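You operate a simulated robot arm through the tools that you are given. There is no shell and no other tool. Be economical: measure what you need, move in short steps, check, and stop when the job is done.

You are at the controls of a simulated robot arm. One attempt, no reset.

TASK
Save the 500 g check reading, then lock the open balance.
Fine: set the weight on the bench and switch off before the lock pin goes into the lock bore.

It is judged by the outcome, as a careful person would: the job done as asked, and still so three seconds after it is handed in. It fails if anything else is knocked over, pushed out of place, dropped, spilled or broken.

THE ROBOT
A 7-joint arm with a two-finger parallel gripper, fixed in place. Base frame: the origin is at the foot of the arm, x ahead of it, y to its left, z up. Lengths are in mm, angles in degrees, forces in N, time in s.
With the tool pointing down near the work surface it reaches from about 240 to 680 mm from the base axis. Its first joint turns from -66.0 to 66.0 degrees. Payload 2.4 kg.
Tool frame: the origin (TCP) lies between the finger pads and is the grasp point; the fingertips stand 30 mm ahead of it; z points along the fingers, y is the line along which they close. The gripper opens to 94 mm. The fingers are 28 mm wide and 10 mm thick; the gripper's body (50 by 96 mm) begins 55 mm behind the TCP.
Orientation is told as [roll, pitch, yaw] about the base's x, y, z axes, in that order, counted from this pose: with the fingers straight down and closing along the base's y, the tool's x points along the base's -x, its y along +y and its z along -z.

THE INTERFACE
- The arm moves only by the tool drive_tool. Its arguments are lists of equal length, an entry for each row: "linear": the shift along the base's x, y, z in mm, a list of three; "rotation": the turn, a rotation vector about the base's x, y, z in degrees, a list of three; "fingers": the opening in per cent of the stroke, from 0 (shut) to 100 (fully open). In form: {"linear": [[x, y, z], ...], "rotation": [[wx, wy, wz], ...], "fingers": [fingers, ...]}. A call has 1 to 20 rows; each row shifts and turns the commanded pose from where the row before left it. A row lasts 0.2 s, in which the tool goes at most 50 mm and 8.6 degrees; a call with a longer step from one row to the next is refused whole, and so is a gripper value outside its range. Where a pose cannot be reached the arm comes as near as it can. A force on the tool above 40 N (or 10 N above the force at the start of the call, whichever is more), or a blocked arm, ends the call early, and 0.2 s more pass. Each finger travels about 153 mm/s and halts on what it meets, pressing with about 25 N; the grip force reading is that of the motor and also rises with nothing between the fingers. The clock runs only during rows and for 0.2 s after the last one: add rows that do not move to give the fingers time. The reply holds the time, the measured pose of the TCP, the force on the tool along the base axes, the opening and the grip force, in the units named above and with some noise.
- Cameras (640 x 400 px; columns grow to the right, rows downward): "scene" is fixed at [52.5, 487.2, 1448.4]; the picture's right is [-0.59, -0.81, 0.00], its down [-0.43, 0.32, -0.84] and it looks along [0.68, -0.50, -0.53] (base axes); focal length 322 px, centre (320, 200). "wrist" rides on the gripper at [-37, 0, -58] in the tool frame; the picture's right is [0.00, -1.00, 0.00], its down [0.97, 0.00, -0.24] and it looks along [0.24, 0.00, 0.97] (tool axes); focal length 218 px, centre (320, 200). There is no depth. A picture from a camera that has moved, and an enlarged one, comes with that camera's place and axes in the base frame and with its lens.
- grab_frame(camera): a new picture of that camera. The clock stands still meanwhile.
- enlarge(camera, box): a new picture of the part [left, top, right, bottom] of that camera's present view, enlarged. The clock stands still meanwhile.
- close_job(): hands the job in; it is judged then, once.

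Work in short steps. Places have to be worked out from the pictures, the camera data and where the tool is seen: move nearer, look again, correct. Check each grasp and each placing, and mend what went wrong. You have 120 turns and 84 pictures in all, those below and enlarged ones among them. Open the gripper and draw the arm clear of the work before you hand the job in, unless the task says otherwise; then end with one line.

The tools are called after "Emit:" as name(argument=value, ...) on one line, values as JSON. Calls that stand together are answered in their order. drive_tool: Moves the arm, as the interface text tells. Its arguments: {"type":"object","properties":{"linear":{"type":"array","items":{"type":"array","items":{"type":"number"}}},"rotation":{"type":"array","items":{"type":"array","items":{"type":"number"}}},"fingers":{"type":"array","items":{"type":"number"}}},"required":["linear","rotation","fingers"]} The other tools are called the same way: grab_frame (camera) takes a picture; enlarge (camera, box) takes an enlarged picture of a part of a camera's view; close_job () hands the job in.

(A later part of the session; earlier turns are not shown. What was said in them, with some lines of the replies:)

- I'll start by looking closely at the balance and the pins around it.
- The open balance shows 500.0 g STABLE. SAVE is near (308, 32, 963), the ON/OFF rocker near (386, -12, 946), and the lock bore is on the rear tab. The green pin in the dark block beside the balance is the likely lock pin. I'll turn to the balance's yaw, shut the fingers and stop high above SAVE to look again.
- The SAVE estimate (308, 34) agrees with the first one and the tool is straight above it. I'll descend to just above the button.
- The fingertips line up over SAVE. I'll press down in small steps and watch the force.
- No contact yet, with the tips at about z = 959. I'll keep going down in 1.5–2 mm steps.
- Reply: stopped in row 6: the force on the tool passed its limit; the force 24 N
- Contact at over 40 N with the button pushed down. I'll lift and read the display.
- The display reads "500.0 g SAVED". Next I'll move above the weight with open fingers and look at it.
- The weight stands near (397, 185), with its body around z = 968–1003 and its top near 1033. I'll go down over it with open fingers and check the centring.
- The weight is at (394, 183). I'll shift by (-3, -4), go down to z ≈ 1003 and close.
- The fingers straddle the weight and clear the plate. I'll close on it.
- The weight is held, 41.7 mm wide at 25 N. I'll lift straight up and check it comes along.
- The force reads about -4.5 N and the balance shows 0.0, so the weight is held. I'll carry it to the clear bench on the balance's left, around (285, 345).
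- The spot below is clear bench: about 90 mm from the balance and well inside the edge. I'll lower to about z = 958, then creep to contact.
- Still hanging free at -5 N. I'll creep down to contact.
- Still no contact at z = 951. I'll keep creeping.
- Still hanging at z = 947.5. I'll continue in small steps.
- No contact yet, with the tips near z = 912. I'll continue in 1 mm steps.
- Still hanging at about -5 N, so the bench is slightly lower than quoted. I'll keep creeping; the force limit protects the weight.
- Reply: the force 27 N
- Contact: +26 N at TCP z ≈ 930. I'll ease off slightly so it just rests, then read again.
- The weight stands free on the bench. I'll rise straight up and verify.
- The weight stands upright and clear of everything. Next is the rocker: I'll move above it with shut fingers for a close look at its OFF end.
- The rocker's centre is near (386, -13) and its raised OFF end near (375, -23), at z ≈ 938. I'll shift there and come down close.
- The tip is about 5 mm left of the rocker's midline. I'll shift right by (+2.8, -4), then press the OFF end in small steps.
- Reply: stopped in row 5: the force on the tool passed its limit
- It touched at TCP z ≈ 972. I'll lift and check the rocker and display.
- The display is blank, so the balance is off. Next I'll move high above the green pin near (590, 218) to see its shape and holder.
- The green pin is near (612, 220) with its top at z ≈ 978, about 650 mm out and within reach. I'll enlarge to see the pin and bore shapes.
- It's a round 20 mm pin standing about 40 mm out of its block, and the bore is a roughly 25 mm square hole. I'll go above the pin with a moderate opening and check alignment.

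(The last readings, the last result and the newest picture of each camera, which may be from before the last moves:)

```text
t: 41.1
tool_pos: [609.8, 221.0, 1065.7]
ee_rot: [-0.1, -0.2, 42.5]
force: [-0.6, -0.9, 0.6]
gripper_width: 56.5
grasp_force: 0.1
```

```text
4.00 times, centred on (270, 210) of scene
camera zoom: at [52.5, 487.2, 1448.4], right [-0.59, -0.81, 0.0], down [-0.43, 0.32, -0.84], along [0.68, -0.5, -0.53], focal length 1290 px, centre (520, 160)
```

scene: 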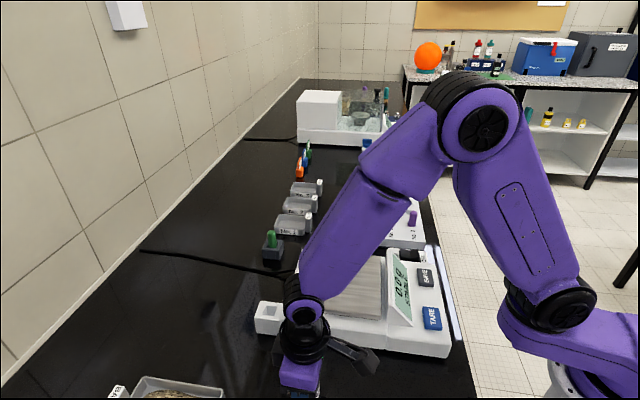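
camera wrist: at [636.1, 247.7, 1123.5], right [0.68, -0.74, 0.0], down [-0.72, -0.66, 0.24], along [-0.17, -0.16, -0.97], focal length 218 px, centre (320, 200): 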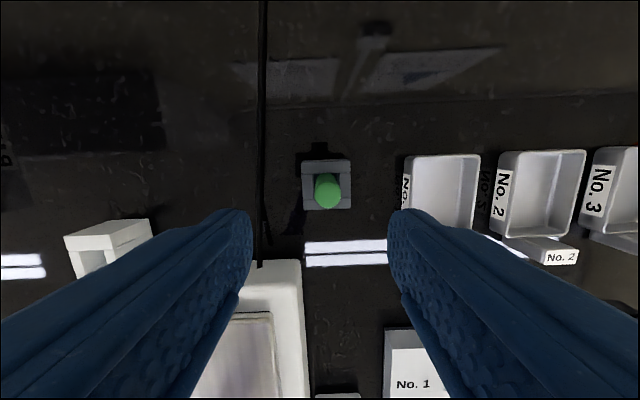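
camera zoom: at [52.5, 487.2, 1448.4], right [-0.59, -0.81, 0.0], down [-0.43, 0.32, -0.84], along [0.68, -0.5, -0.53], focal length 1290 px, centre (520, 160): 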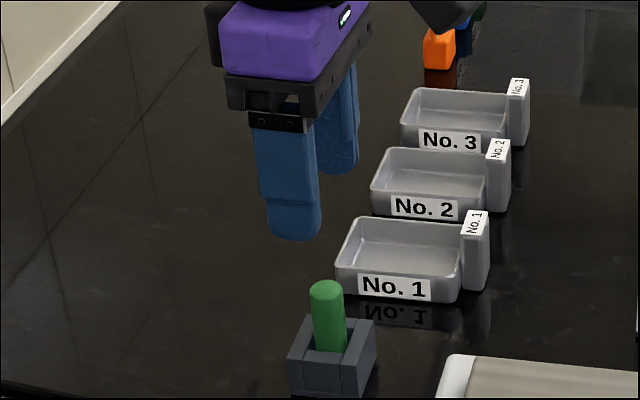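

From the wrist view the pin axis is at about (617.5, 224). I'll correct and lower to z ≈ 1005.

Emit:
drive_tool(linear=[[7.8, 2.9, -10], [0, 0, -25], [0, 0, -25], [0, 0, 0]], rotation=[[0, 0, 0], [0, 0, 0], [0, 0, 0], [0, 0, 0]], fingers=[60, 60, 60, 60])

Emit:
grab_frame(camera="wrist")

Emit:
enlarge(camera="scene", box=[210, 180, 330, 280])

```text
t: 42.1
tool_pos: [618.7, 222.1, 1005.5]
ee_rot: [-0.1, -0.2, 42.4]
force: [0.2, 0.0, -0.2]
gripper_width: 56.6
grasp_force: 0.0
```

```text
43 pictures are left
camera wrist: at [644.3, 248.2, 1063.7], right [0.68, -0.74, 0.0], down [-0.72, -0.66, 0.24], along [-0.17, -0.16, -0.97], focal length 218 px, centre (320, 200)
```

wrist: 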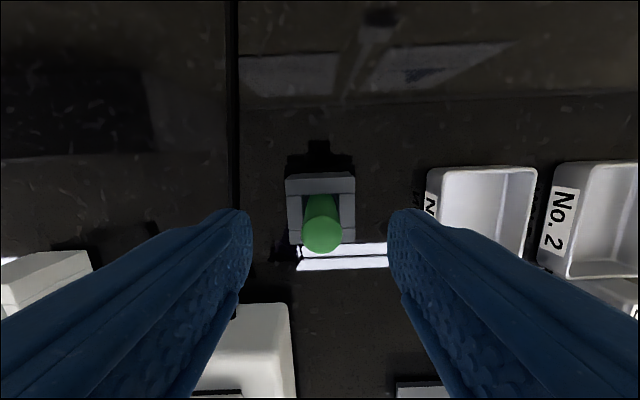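

```text
4.00 times, centred on (270, 230) of scene
camera zoom: at [52.5, 487.2, 1448.4], right [-0.59, -0.81, 0.0], down [-0.43, 0.32, -0.84], along [0.68, -0.5, -0.53], focal length 1290 px, centre (520, 80)
```

zoom: 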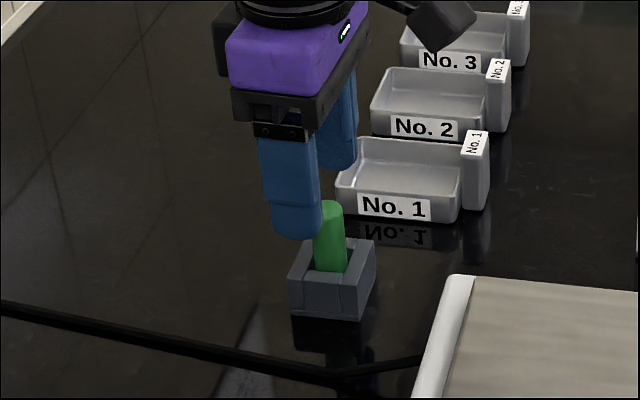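

The pin is centred between the fingers, and the block top is near z = 928. I'll lower to TCP z ≈ 966 (tips 936) and close gently.

Emit:
drive_tool(linear=[[0, 0, -15], [0, 0, -15], [0, 0, -9], [0, 0, 0], [0, 0, 0], [0, 0, 0], [0, 0, 0]], rotation=[[0, 0, 0], [0, 0, 0], [0, 0, 0], [0, 0, 0], [0, 0, 0], [0, 0, 0], [0, 0, 0]], fingers=[60, 60, 60, 60, 40, 0, 0])

Emit:
grab_frame(camera="wrist")

Emit:
enlarge(camera="scene", box=[210, 180, 330, 280])

```text
t: 43.7
tool_pos: [618.0, 223.6, 966.1]
ee_rot: [-0.2, -0.1, 42.5]
force: [-0.3, 0.7, -0.2]
gripper_width: 18.8
grasp_force: 25.1
```

```text
41 pictures are left
camera wrist: at [644.9, 248.7, 1023.7], right [0.68, -0.74, 0.0], down [-0.72, -0.66, 0.24], along [-0.17, -0.16, -0.97], focal length 218 px, centre (320, 200)
```

wrist: 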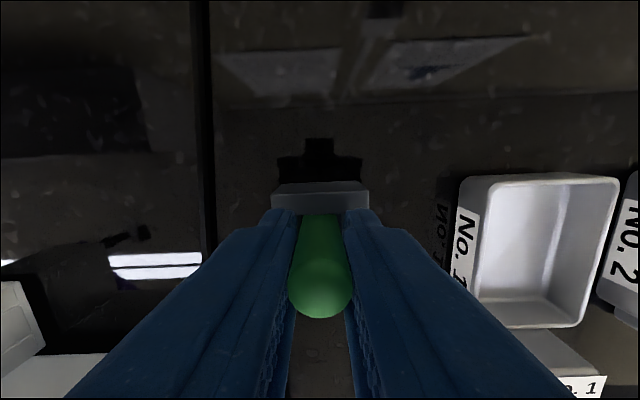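

```text
4.00 times, centred on (270, 230) of scene
camera zoom: at [52.5, 487.2, 1448.4], right [-0.59, -0.81, 0.0], down [-0.43, 0.32, -0.84], along [0.68, -0.5, -0.53], focal length 1290 px, centre (520, 80)
```

zoom: 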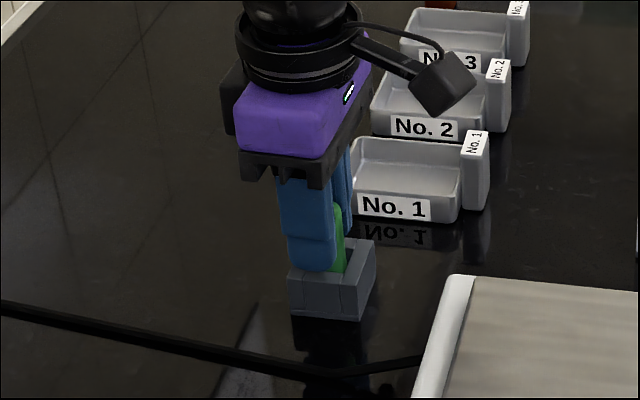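

The pin is gripped at 18.8 mm. I'll lift straight up slowly and check that the block stays behind.

Emit:
drive_tool(linear=[[0, 0, 3], [0, 0, 6], [0, 0, 10], [0, 0, 15], [0, 0, 20], [0, 0, 25], [0, 0, 25], [0, 0, 0]], rotation=[[0, 0, 0], [0, 0, 0], [0, 0, 0], [0, 0, 0], [0, 0, 0], [0, 0, 0], [0, 0, 0], [0, 0, 0]], fingers=[0, 0, 0, 0, 0, 0, 0, 0])

Emit:
enlarge(camera="scene", box=[210, 140, 370, 280])

```text
t: 45.5
tool_pos: [618.4, 224.2, 1069.1]
ee_rot: [-0.1, -0.1, 42.4]
force: [0.6, 0.9, -0.4]
gripper_width: 18.6
grasp_force: 24.7
```

```text
2.86 times, centred on (290, 210) of scene
camera zoom: at [52.5, 487.2, 1448.4], right [-0.59, -0.81, 0.0], down [-0.43, 0.32, -0.84], along [0.68, -0.5, -0.53], focal length 921 px, centre (406, 171)
```

zoom: 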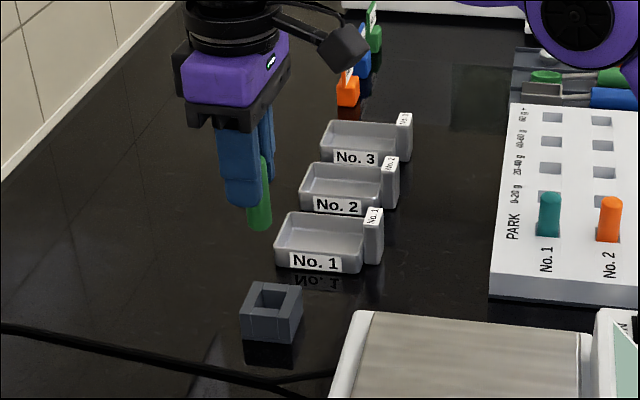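

The pin is free and the block stayed put. The bore triangulates to about (430.5, 328) with its top at z ≈ 950, so I'll carry the pin above it at the same height.

Emit:
drive_tool(linear=[[-12, 7, 0], [-25, 14, 0], [-28, 16, 0], [-28, 16, 0], [-28, 15, 0], [-28, 15, 0], [-24, 13, 0], [-14.5, 8, 0], [0, 0, 0], [0, 0, 0]], rotation=[[0, 0, 0], [0, 0, 0], [0, 0, 0], [0, 0, 0], [0, 0, 0], [0, 0, 0], [0, 0, 0], [0, 0, 0], [0, 0, 0], [0, 0, 0]], fingers=[0, 0, 0, 0, 0, 0, 0, 0, 0, 0])

Emit:
grab_frame(camera="wrist")

Emit:
enlarge(camera="scene", box=[190, 200, 350, 360])

```text
t: 47.7
tool_pos: [432.7, 327.8, 1070.8]
ee_rot: [-0.1, -0.3, 42.5]
force: [-0.5, -0.7, -0.6]
gripper_width: 18.3
grasp_force: 25.3
```

```text
38 pictures are left
camera wrist: at [458.8, 353.2, 1128.8], right [0.68, -0.74, 0.0], down [-0.72, -0.66, 0.24], along [-0.17, -0.16, -0.97], focal length 218 px, centre (320, 200)
```

wrist: 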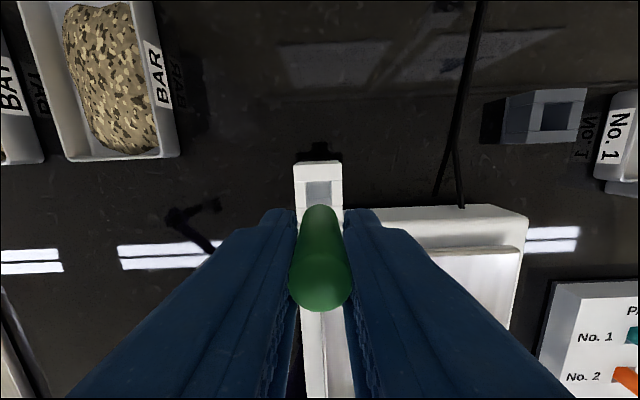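

```text
2.50 times, centred on (270, 280) of scene
camera zoom: at [52.5, 487.2, 1448.4], right [-0.59, -0.81, 0.0], down [-0.43, 0.32, -0.84], along [0.68, -0.5, -0.53], focal length 806 px, centre (445, 0)
```

zoom: 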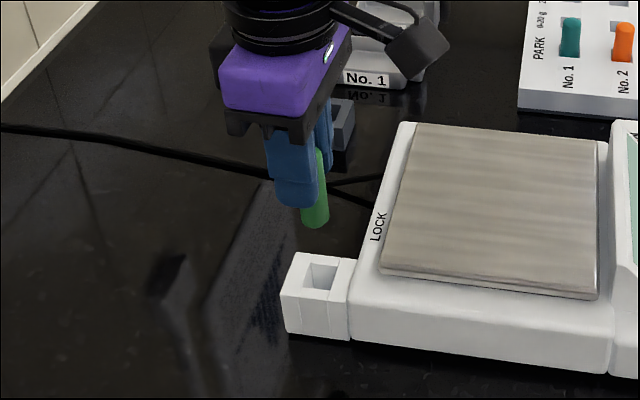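

The pin is roughly over the bore. I'll lower to bring its bottom about 18 mm above the opening and refine.

Emit:
drive_tool(linear=[[-1, 0, -15], [-1, 0, -15], [0, 0, -8], [0, 0, 0], [0, 0, 0]], rotation=[[0, 0, 0], [0, 0, 0], [0, 0, 0], [0, 0, 0], [0, 0, 0]], fingers=[0, 0, 0, 0, 0])

Emit:
enlarge(camera="wrist", box=[240, 140, 400, 240])

Emit:
enlarge(camera="scene", box=[240, 260, 320, 350])

```text
t: 48.9
tool_pos: [429.2, 326.1, 1033.4]
ee_rot: [0.0, -0.2, 42.5]
force: [0.1, 0.5, -0.6]
gripper_width: 18.4
grasp_force: 24.9
```

```text
4.00 times, centred on (320, 190) of wrist
camera zoom: at [455.9, 352.0, 1090.9], right [0.68, -0.74, 0.0], down [-0.72, -0.66, 0.24], along [-0.17, -0.16, -0.97], focal length 873 px, centre (320, 240)
```

zoom: 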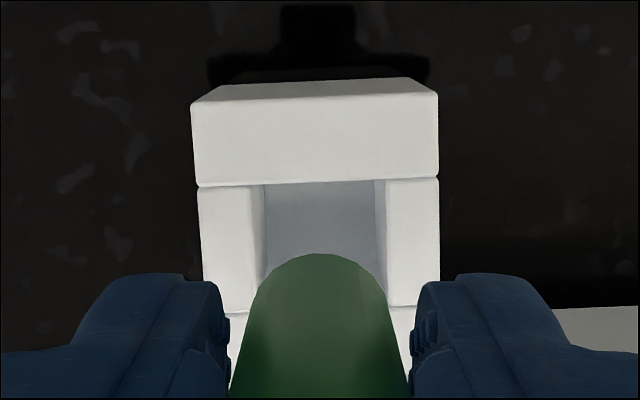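

```text
4.44 times, centred on (280, 305) of scene
camera zoom: at [52.5, 487.2, 1448.4], right [-0.59, -0.81, 0.0], down [-0.43, 0.32, -0.84], along [0.68, -0.5, -0.53], focal length 1433 px, centre (498, -267)
```

zoom: 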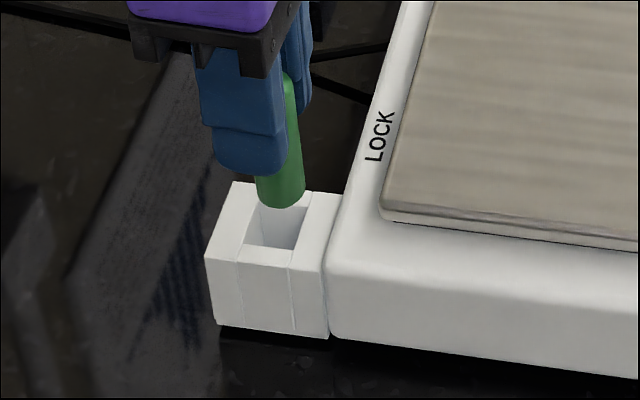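

Both views show the pin about 4 mm too far toward the balance's front, with the sideways offset near zero. I'll shift (+3, +2.7), lower to a few mm above the bore and recheck.

Emit:
drive_tool(linear=[[3, 2.7, -4], [0, 0, -6], [0, 0, 0], [0, 0, 0]], rotation=[[0, 0, 0], [0, 0, 0], [0, 0, 0], [0, 0, 0]], fingers=[0, 0, 0, 0])

Emit:
enlarge(camera="wrist", box=[240, 140, 400, 240])

Emit:
enlarge(camera="scene", box=[240, 260, 320, 350])

```text
t: 49.9
tool_pos: [432.7, 328.5, 1023.6]
ee_rot: [0.0, -0.2, 42.5]
force: [-0.6, -0.4, 0.1]
gripper_width: 18.5
grasp_force: 25.5
```

```text
4.00 times, centred on (320, 190) of wrist
camera zoom: at [459.0, 355.0, 1080.2], right [0.68, -0.74, 0.0], down [-0.72, -0.66, 0.24], along [-0.17, -0.16, -0.97], focal length 873 px, centre (320, 240)
```

zoom: 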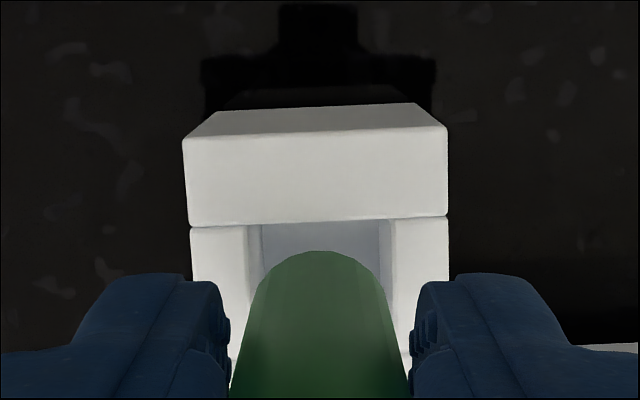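

```text
4.44 times, centred on (280, 305) of scene
camera zoom: at [52.5, 487.2, 1448.4], right [-0.59, -0.81, 0.0], down [-0.43, 0.32, -0.84], along [0.68, -0.5, -0.53], focal length 1433 px, centre (498, -267)
```

zoom: 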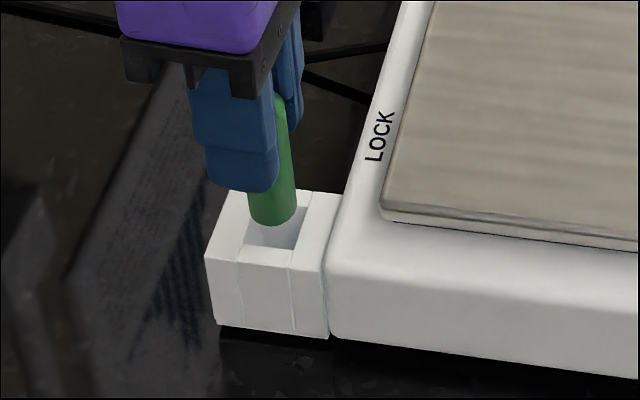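

In the wrist view the pin is centred on the bore sideways, and within half a millimetre front to back. I'll lower slowly into it.

Emit:
drive_tool(linear=[[0.3, 0.2, -3], [0, 0, -3], [0, 0, -3], [0, 0, -2], [0, 0, -2], [0, 0, -2], [0, 0, 0]], rotation=[[0, 0, 0], [0, 0, 0], [0, 0, 0], [0, 0, 0], [0, 0, 0], [0, 0, 0], [0, 0, 0]], fingers=[0, 0, 0, 0, 0, 0, 0])

Emit:
enlarge(camera="wrist", box=[240, 140, 400, 240])

Emit:
enlarge(camera="scene", box=[240, 260, 320, 350])

```text
t: 51.5
tool_pos: [432.1, 330.6, 1006.4]
ee_rot: [-0.1, -0.2, 42.5]
force: [0.4, -0.1, 0.0]
gripper_width: 18.4
grasp_force: 24.7
```

```text
4.00 times, centred on (320, 190) of wrist
camera zoom: at [458.5, 355.8, 1064.4], right [0.68, -0.74, 0.0], down [-0.72, -0.66, 0.24], along [-0.17, -0.16, -0.97], focal length 873 px, centre (320, 240)
```

zoom: 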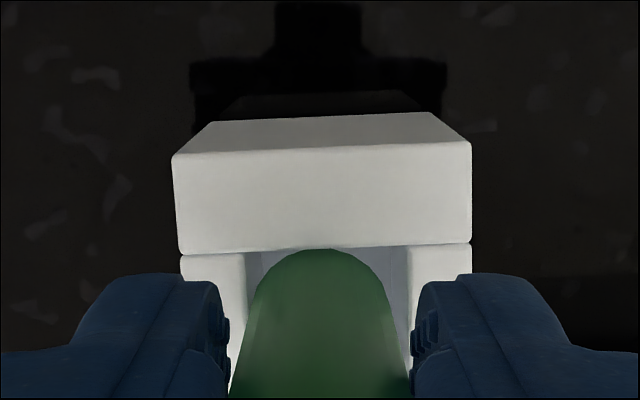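

```text
4.44 times, centred on (280, 305) of scene
camera zoom: at [52.6, 487.1, 1448.4], right [-0.59, -0.81, 0.0], down [-0.43, 0.32, -0.84], along [0.68, -0.5, -0.53], focal length 1433 px, centre (498, -267)
```

zoom: 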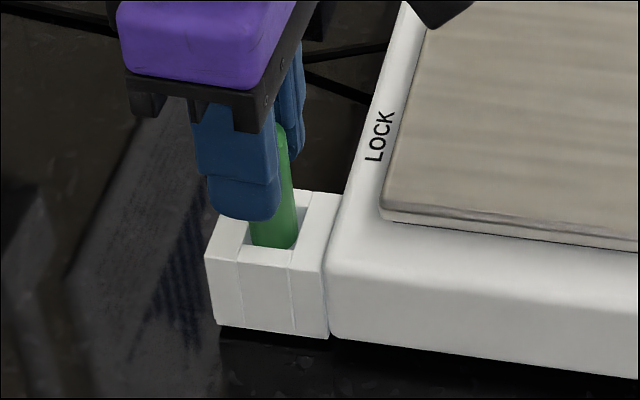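

No contact force yet, and the pin's lower end looks inside the opening with about 1.5 mm to the rear wall. I'll nudge 0.6 mm right and keep lowering.

Emit:
drive_tool(linear=[[0.4, -0.4, -2], [0, 0, -2], [0, 0, -2], [0, 0, -3], [0, 0, -3], [0, 0, 0]], rotation=[[0, 0, 0], [0, 0, 0], [0, 0, 0], [0, 0, 0], [0, 0, 0], [0, 0, 0]], fingers=[0, 0, 0, 0, 0, 0])

Emit:
enlarge(camera="wrist", box=[240, 140, 400, 240])

Emit:
enlarge(camera="scene", box=[240, 260, 320, 350])

```text
t: 52.9
tool_pos: [433.2, 330.0, 992.1]
ee_rot: [-0.1, 0.0, 42.5]
force: [-4.0, -2.8, -0.8]
gripper_width: 18.5
grasp_force: 24.6
```

```text
4.00 times, centred on (320, 190) of wrist
camera zoom: at [460.1, 355.9, 1050.5], right [0.68, -0.74, 0.0], down [-0.72, -0.66, 0.24], along [-0.18, -0.16, -0.97], focal length 873 px, centre (320, 240)
```

zoom: 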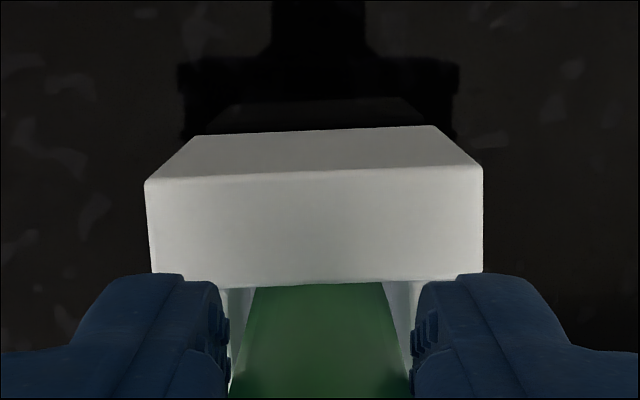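

```text
4.44 times, centred on (280, 305) of scene
camera zoom: at [52.4, 487.1, 1448.4], right [-0.59, -0.81, 0.0], down [-0.43, 0.32, -0.84], along [0.68, -0.5, -0.53], focal length 1433 px, centre (498, -267)
```

zoom: 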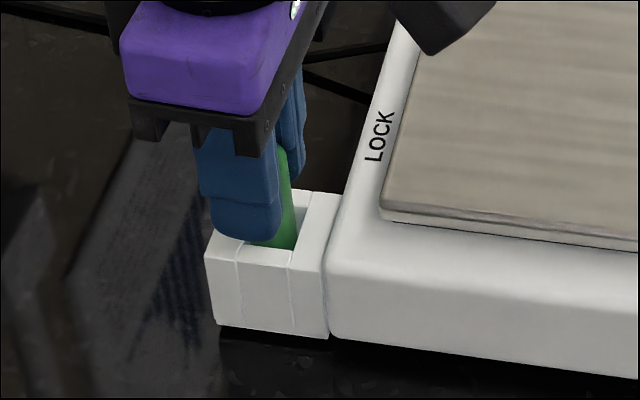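

The pin is in the bore and pressing lightly on the rear wall (-4, -2.8 N). I'll ease it 1 mm toward the front and lower further.

Emit:
drive_tool(linear=[[-0.7, -0.6, 0], [0, 0, -2], [0, 0, -2], [0, 0, -2], [0, 0, -1], [0, 0, 0]], rotation=[[0, 0, 0], [0, 0, 0], [0, 0, 0], [0, 0, 0], [0, 0, 0], [0, 0, 0]], fingers=[0, 0, 0, 0, 0, 0])

Emit:
enlarge(camera="scene", box=[240, 260, 320, 350])

```text
t: 54.3
tool_pos: [432.4, 328.7, 987.1]
ee_rot: [-0.1, -0.2, 42.4]
force: [0.4, 1.1, 0.0]
gripper_width: 18.4
grasp_force: 24.7
```

```text
4.44 times, centred on (280, 305) of scene
camera zoom: at [52.5, 487.2, 1448.4], right [-0.59, -0.81, 0.0], down [-0.43, 0.32, -0.84], along [0.68, -0.5, -0.53], focal length 1433 px, centre (498, -267)
```

zoom: 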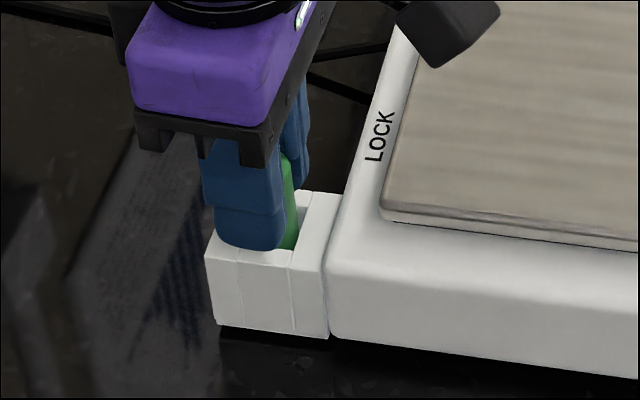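

Forces are near zero. I'll lower the last few millimetres until the pin bottoms or the fingertips meet the tab.

Emit:
drive_tool(linear=[[0, 0, -1.5], [0, 0, -1.5], [0, 0, -1], [0, 0, 0]], rotation=[[0, 0, 0], [0, 0, 0], [0, 0, 0], [0, 0, 0]], fingers=[0, 0, 0, 0])

```text
t: 55.3
tool_pos: [433.4, 330.1, 983.8]
ee_rot: [-0.2, -0.4, 42.5]
force: [-2.4, -1.1, 23.9]
gripper_width: 18.4
grasp_force: 24.5
```

Contact at TCP z ≈ 984 with +24 N: either the pin has bottomed or the tips met the tab. I'll ease off 1 mm, open slightly and look.

Emit:
drive_tool(linear=[[0, 0, 0.8], [0, 0, 0], [0, 0, 0], [0, 0, 0]], rotation=[[0, 0, 0], [0, 0, 0], [0, 0, 0], [0, 0, 0]], fingers=[0, 24, 30, 38])

Emit:
enlarge(camera="scene", box=[240, 260, 320, 350])

Emit:
grab_frame(camera="wrist")

```text
t: 56.3
tool_pos: [432.3, 329.9, 984.6]
ee_rot: [-0.1, -0.2, 42.6]
force: [0.8, 0.5, -0.1]
gripper_width: 35.9
grasp_force: 0.1
```

```text
4.44 times, centred on (280, 305) of scene
camera zoom: at [52.5, 487.2, 1448.4], right [-0.59, -0.81, 0.0], down [-0.43, 0.32, -0.84], along [0.68, -0.5, -0.53], focal length 1433 px, centre (498, -267)
```

zoom: 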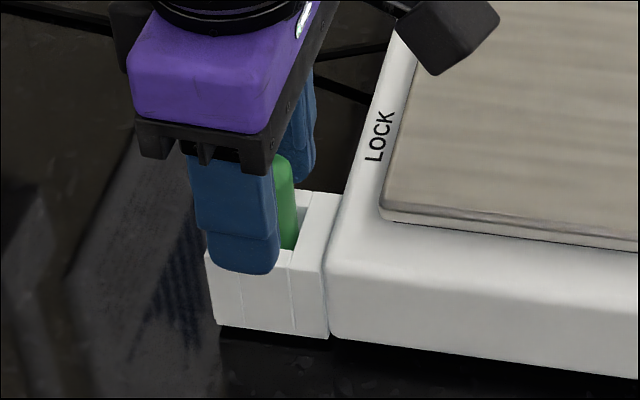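

```text
26 pictures are left
camera wrist: at [459.4, 355.0, 1041.2], right [0.68, -0.74, 0.0], down [-0.72, -0.66, 0.24], along [-0.17, -0.16, -0.97], focal length 218 px, centre (320, 200)
```

wrist: 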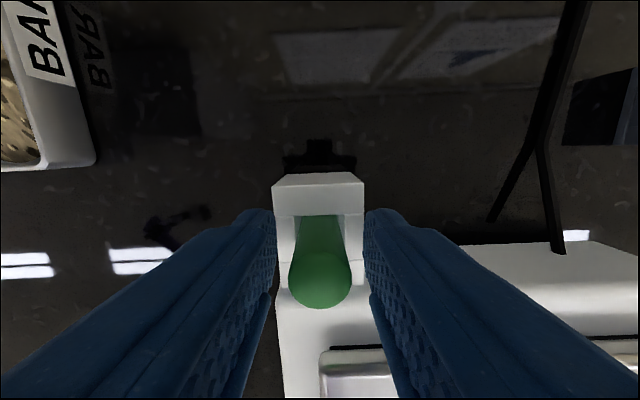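

The pin stands upright in the bore, released. I'll rise straight up and check how deep it sits.

Emit:
drive_tool(linear=[[0, 0, 8], [0, 0, 20], [0, 0, 30], [0, 0, 40], [0, 0, 40], [0, 0, 0]], rotation=[[0, 0, 0], [0, 0, 0], [0, 0, 0], [0, 0, 0], [0, 0, 0], [0, 0, 0]], fingers=[42, 42, 42, 42, 42, 42])

Emit:
enlarge(camera="scene", box=[240, 240, 340, 350])

Emit:
grab_frame(camera="wrist")

```text
t: 57.7
tool_pos: [431.1, 326.9, 1123.3]
ee_rot: [-0.1, -0.2, 42.5]
force: [0.3, 0.7, 0.5]
gripper_width: 39.7
grasp_force: 0.0
```

```text
3.64 times, centred on (290, 295) of scene
camera zoom: at [52.5, 487.2, 1448.4], right [-0.59, -0.81, 0.0], down [-0.43, 0.32, -0.84], along [0.68, -0.5, -0.53], focal length 1172 px, centre (429, -146)
```

zoom: 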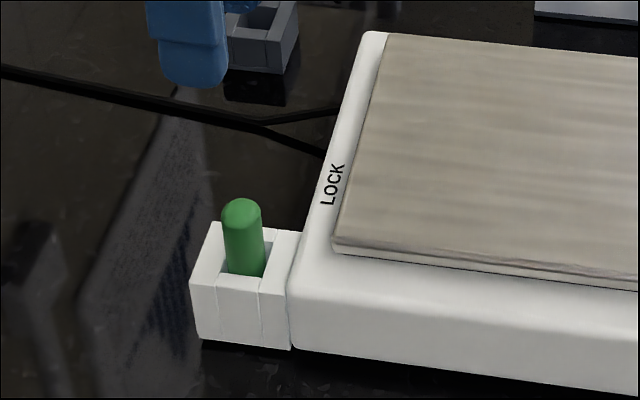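

```text
24 pictures are left
camera wrist: at [459.4, 352.6, 1181.2], right [0.67, -0.74, 0.0], down [-0.72, -0.66, 0.24], along [-0.17, -0.16, -0.97], focal length 218 px, centre (320, 200)
```

wrist: 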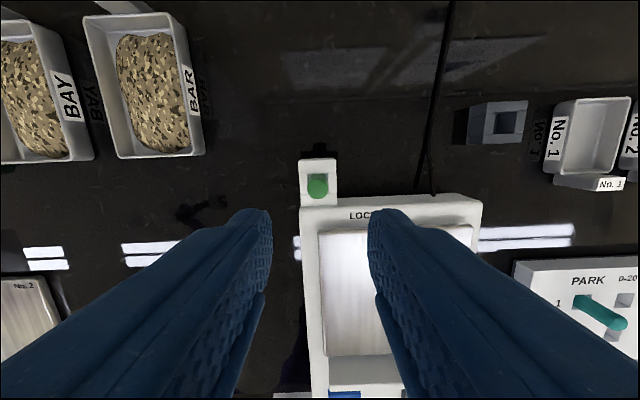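

The pin sits upright and about 28 mm deep, and it didn't drop on release, so it was already on the floor of the bore. I'll draw the arm up and clear, then take a final look.

Emit:
drive_tool(linear=[[0, 0, 40], [0, 0, 40], [-10, -30, 10], [-10, -35, 0], [-10, -35, 0], [-10, -35, 0], [-10, -35, 0], [-10, -35, 0], [-10, -30, 0], [0, -30, 0], [0, 0, 0]], rotation=[[0, 0, 0], [0, 0, 0], [0, 0, 0], [0, 0, 0], [0, 0, 0], [0, 0, 0], [0, 0, 0], [0, 0, 0], [0, 0, 0], [0, 0, 0], [0, 0, 0]], fingers=[60, 100, 100, 100, 100, 100, 100, 100, 100, 100, 100])

Emit:
grab_frame(camera="scene")

Emit:
grab_frame(camera="wrist")

Emit:
enlarge(camera="scene", box=[230, 220, 470, 400])

```text
t: 60.1
tool_pos: [362.1, 65.4, 1212.3]
ee_rot: [-0.1, -0.2, 42.5]
force: [-0.2, -0.4, -0.1]
gripper_width: 94.1
grasp_force: 0.0
```

```text
23 pictures are left
```

scene: 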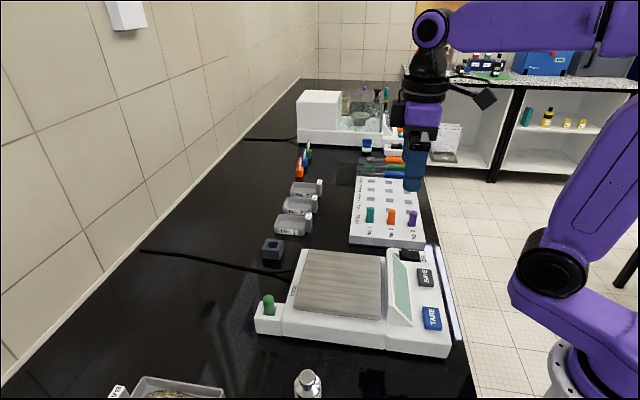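

```text
22 pictures are left
camera wrist: at [390.0, 90.0, 1269.3], right [0.68, -0.74, 0.0], down [-0.72, -0.66, 0.24], along [-0.17, -0.16, -0.97], focal length 218 px, centre (320, 200)
```

wrist: 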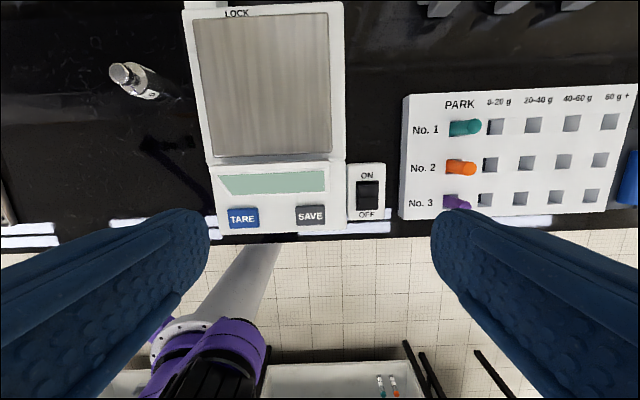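

```text
2.22 times, centred on (350, 310) of scene
camera zoom: at [52.5, 487.1, 1448.4], right [-0.59, -0.81, 0.0], down [-0.43, 0.32, -0.84], along [0.68, -0.5, -0.53], focal length 716 px, centre (253, -44)
```

zoom: 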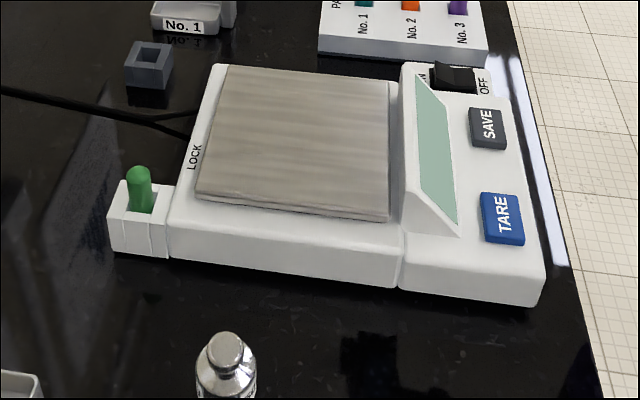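

Everything checks out: the reading was saved, the weight stands on the bench, the display is off and the pin is in the lock bore. The arm is clear with the gripper open, so I'm handing in.

Emit:
close_job()

```text
The job is handed in.
```

I saved the 500.0 g check reading, set the weight on the bench, switched the balance off, and then put the green lock pin in the lock bore.
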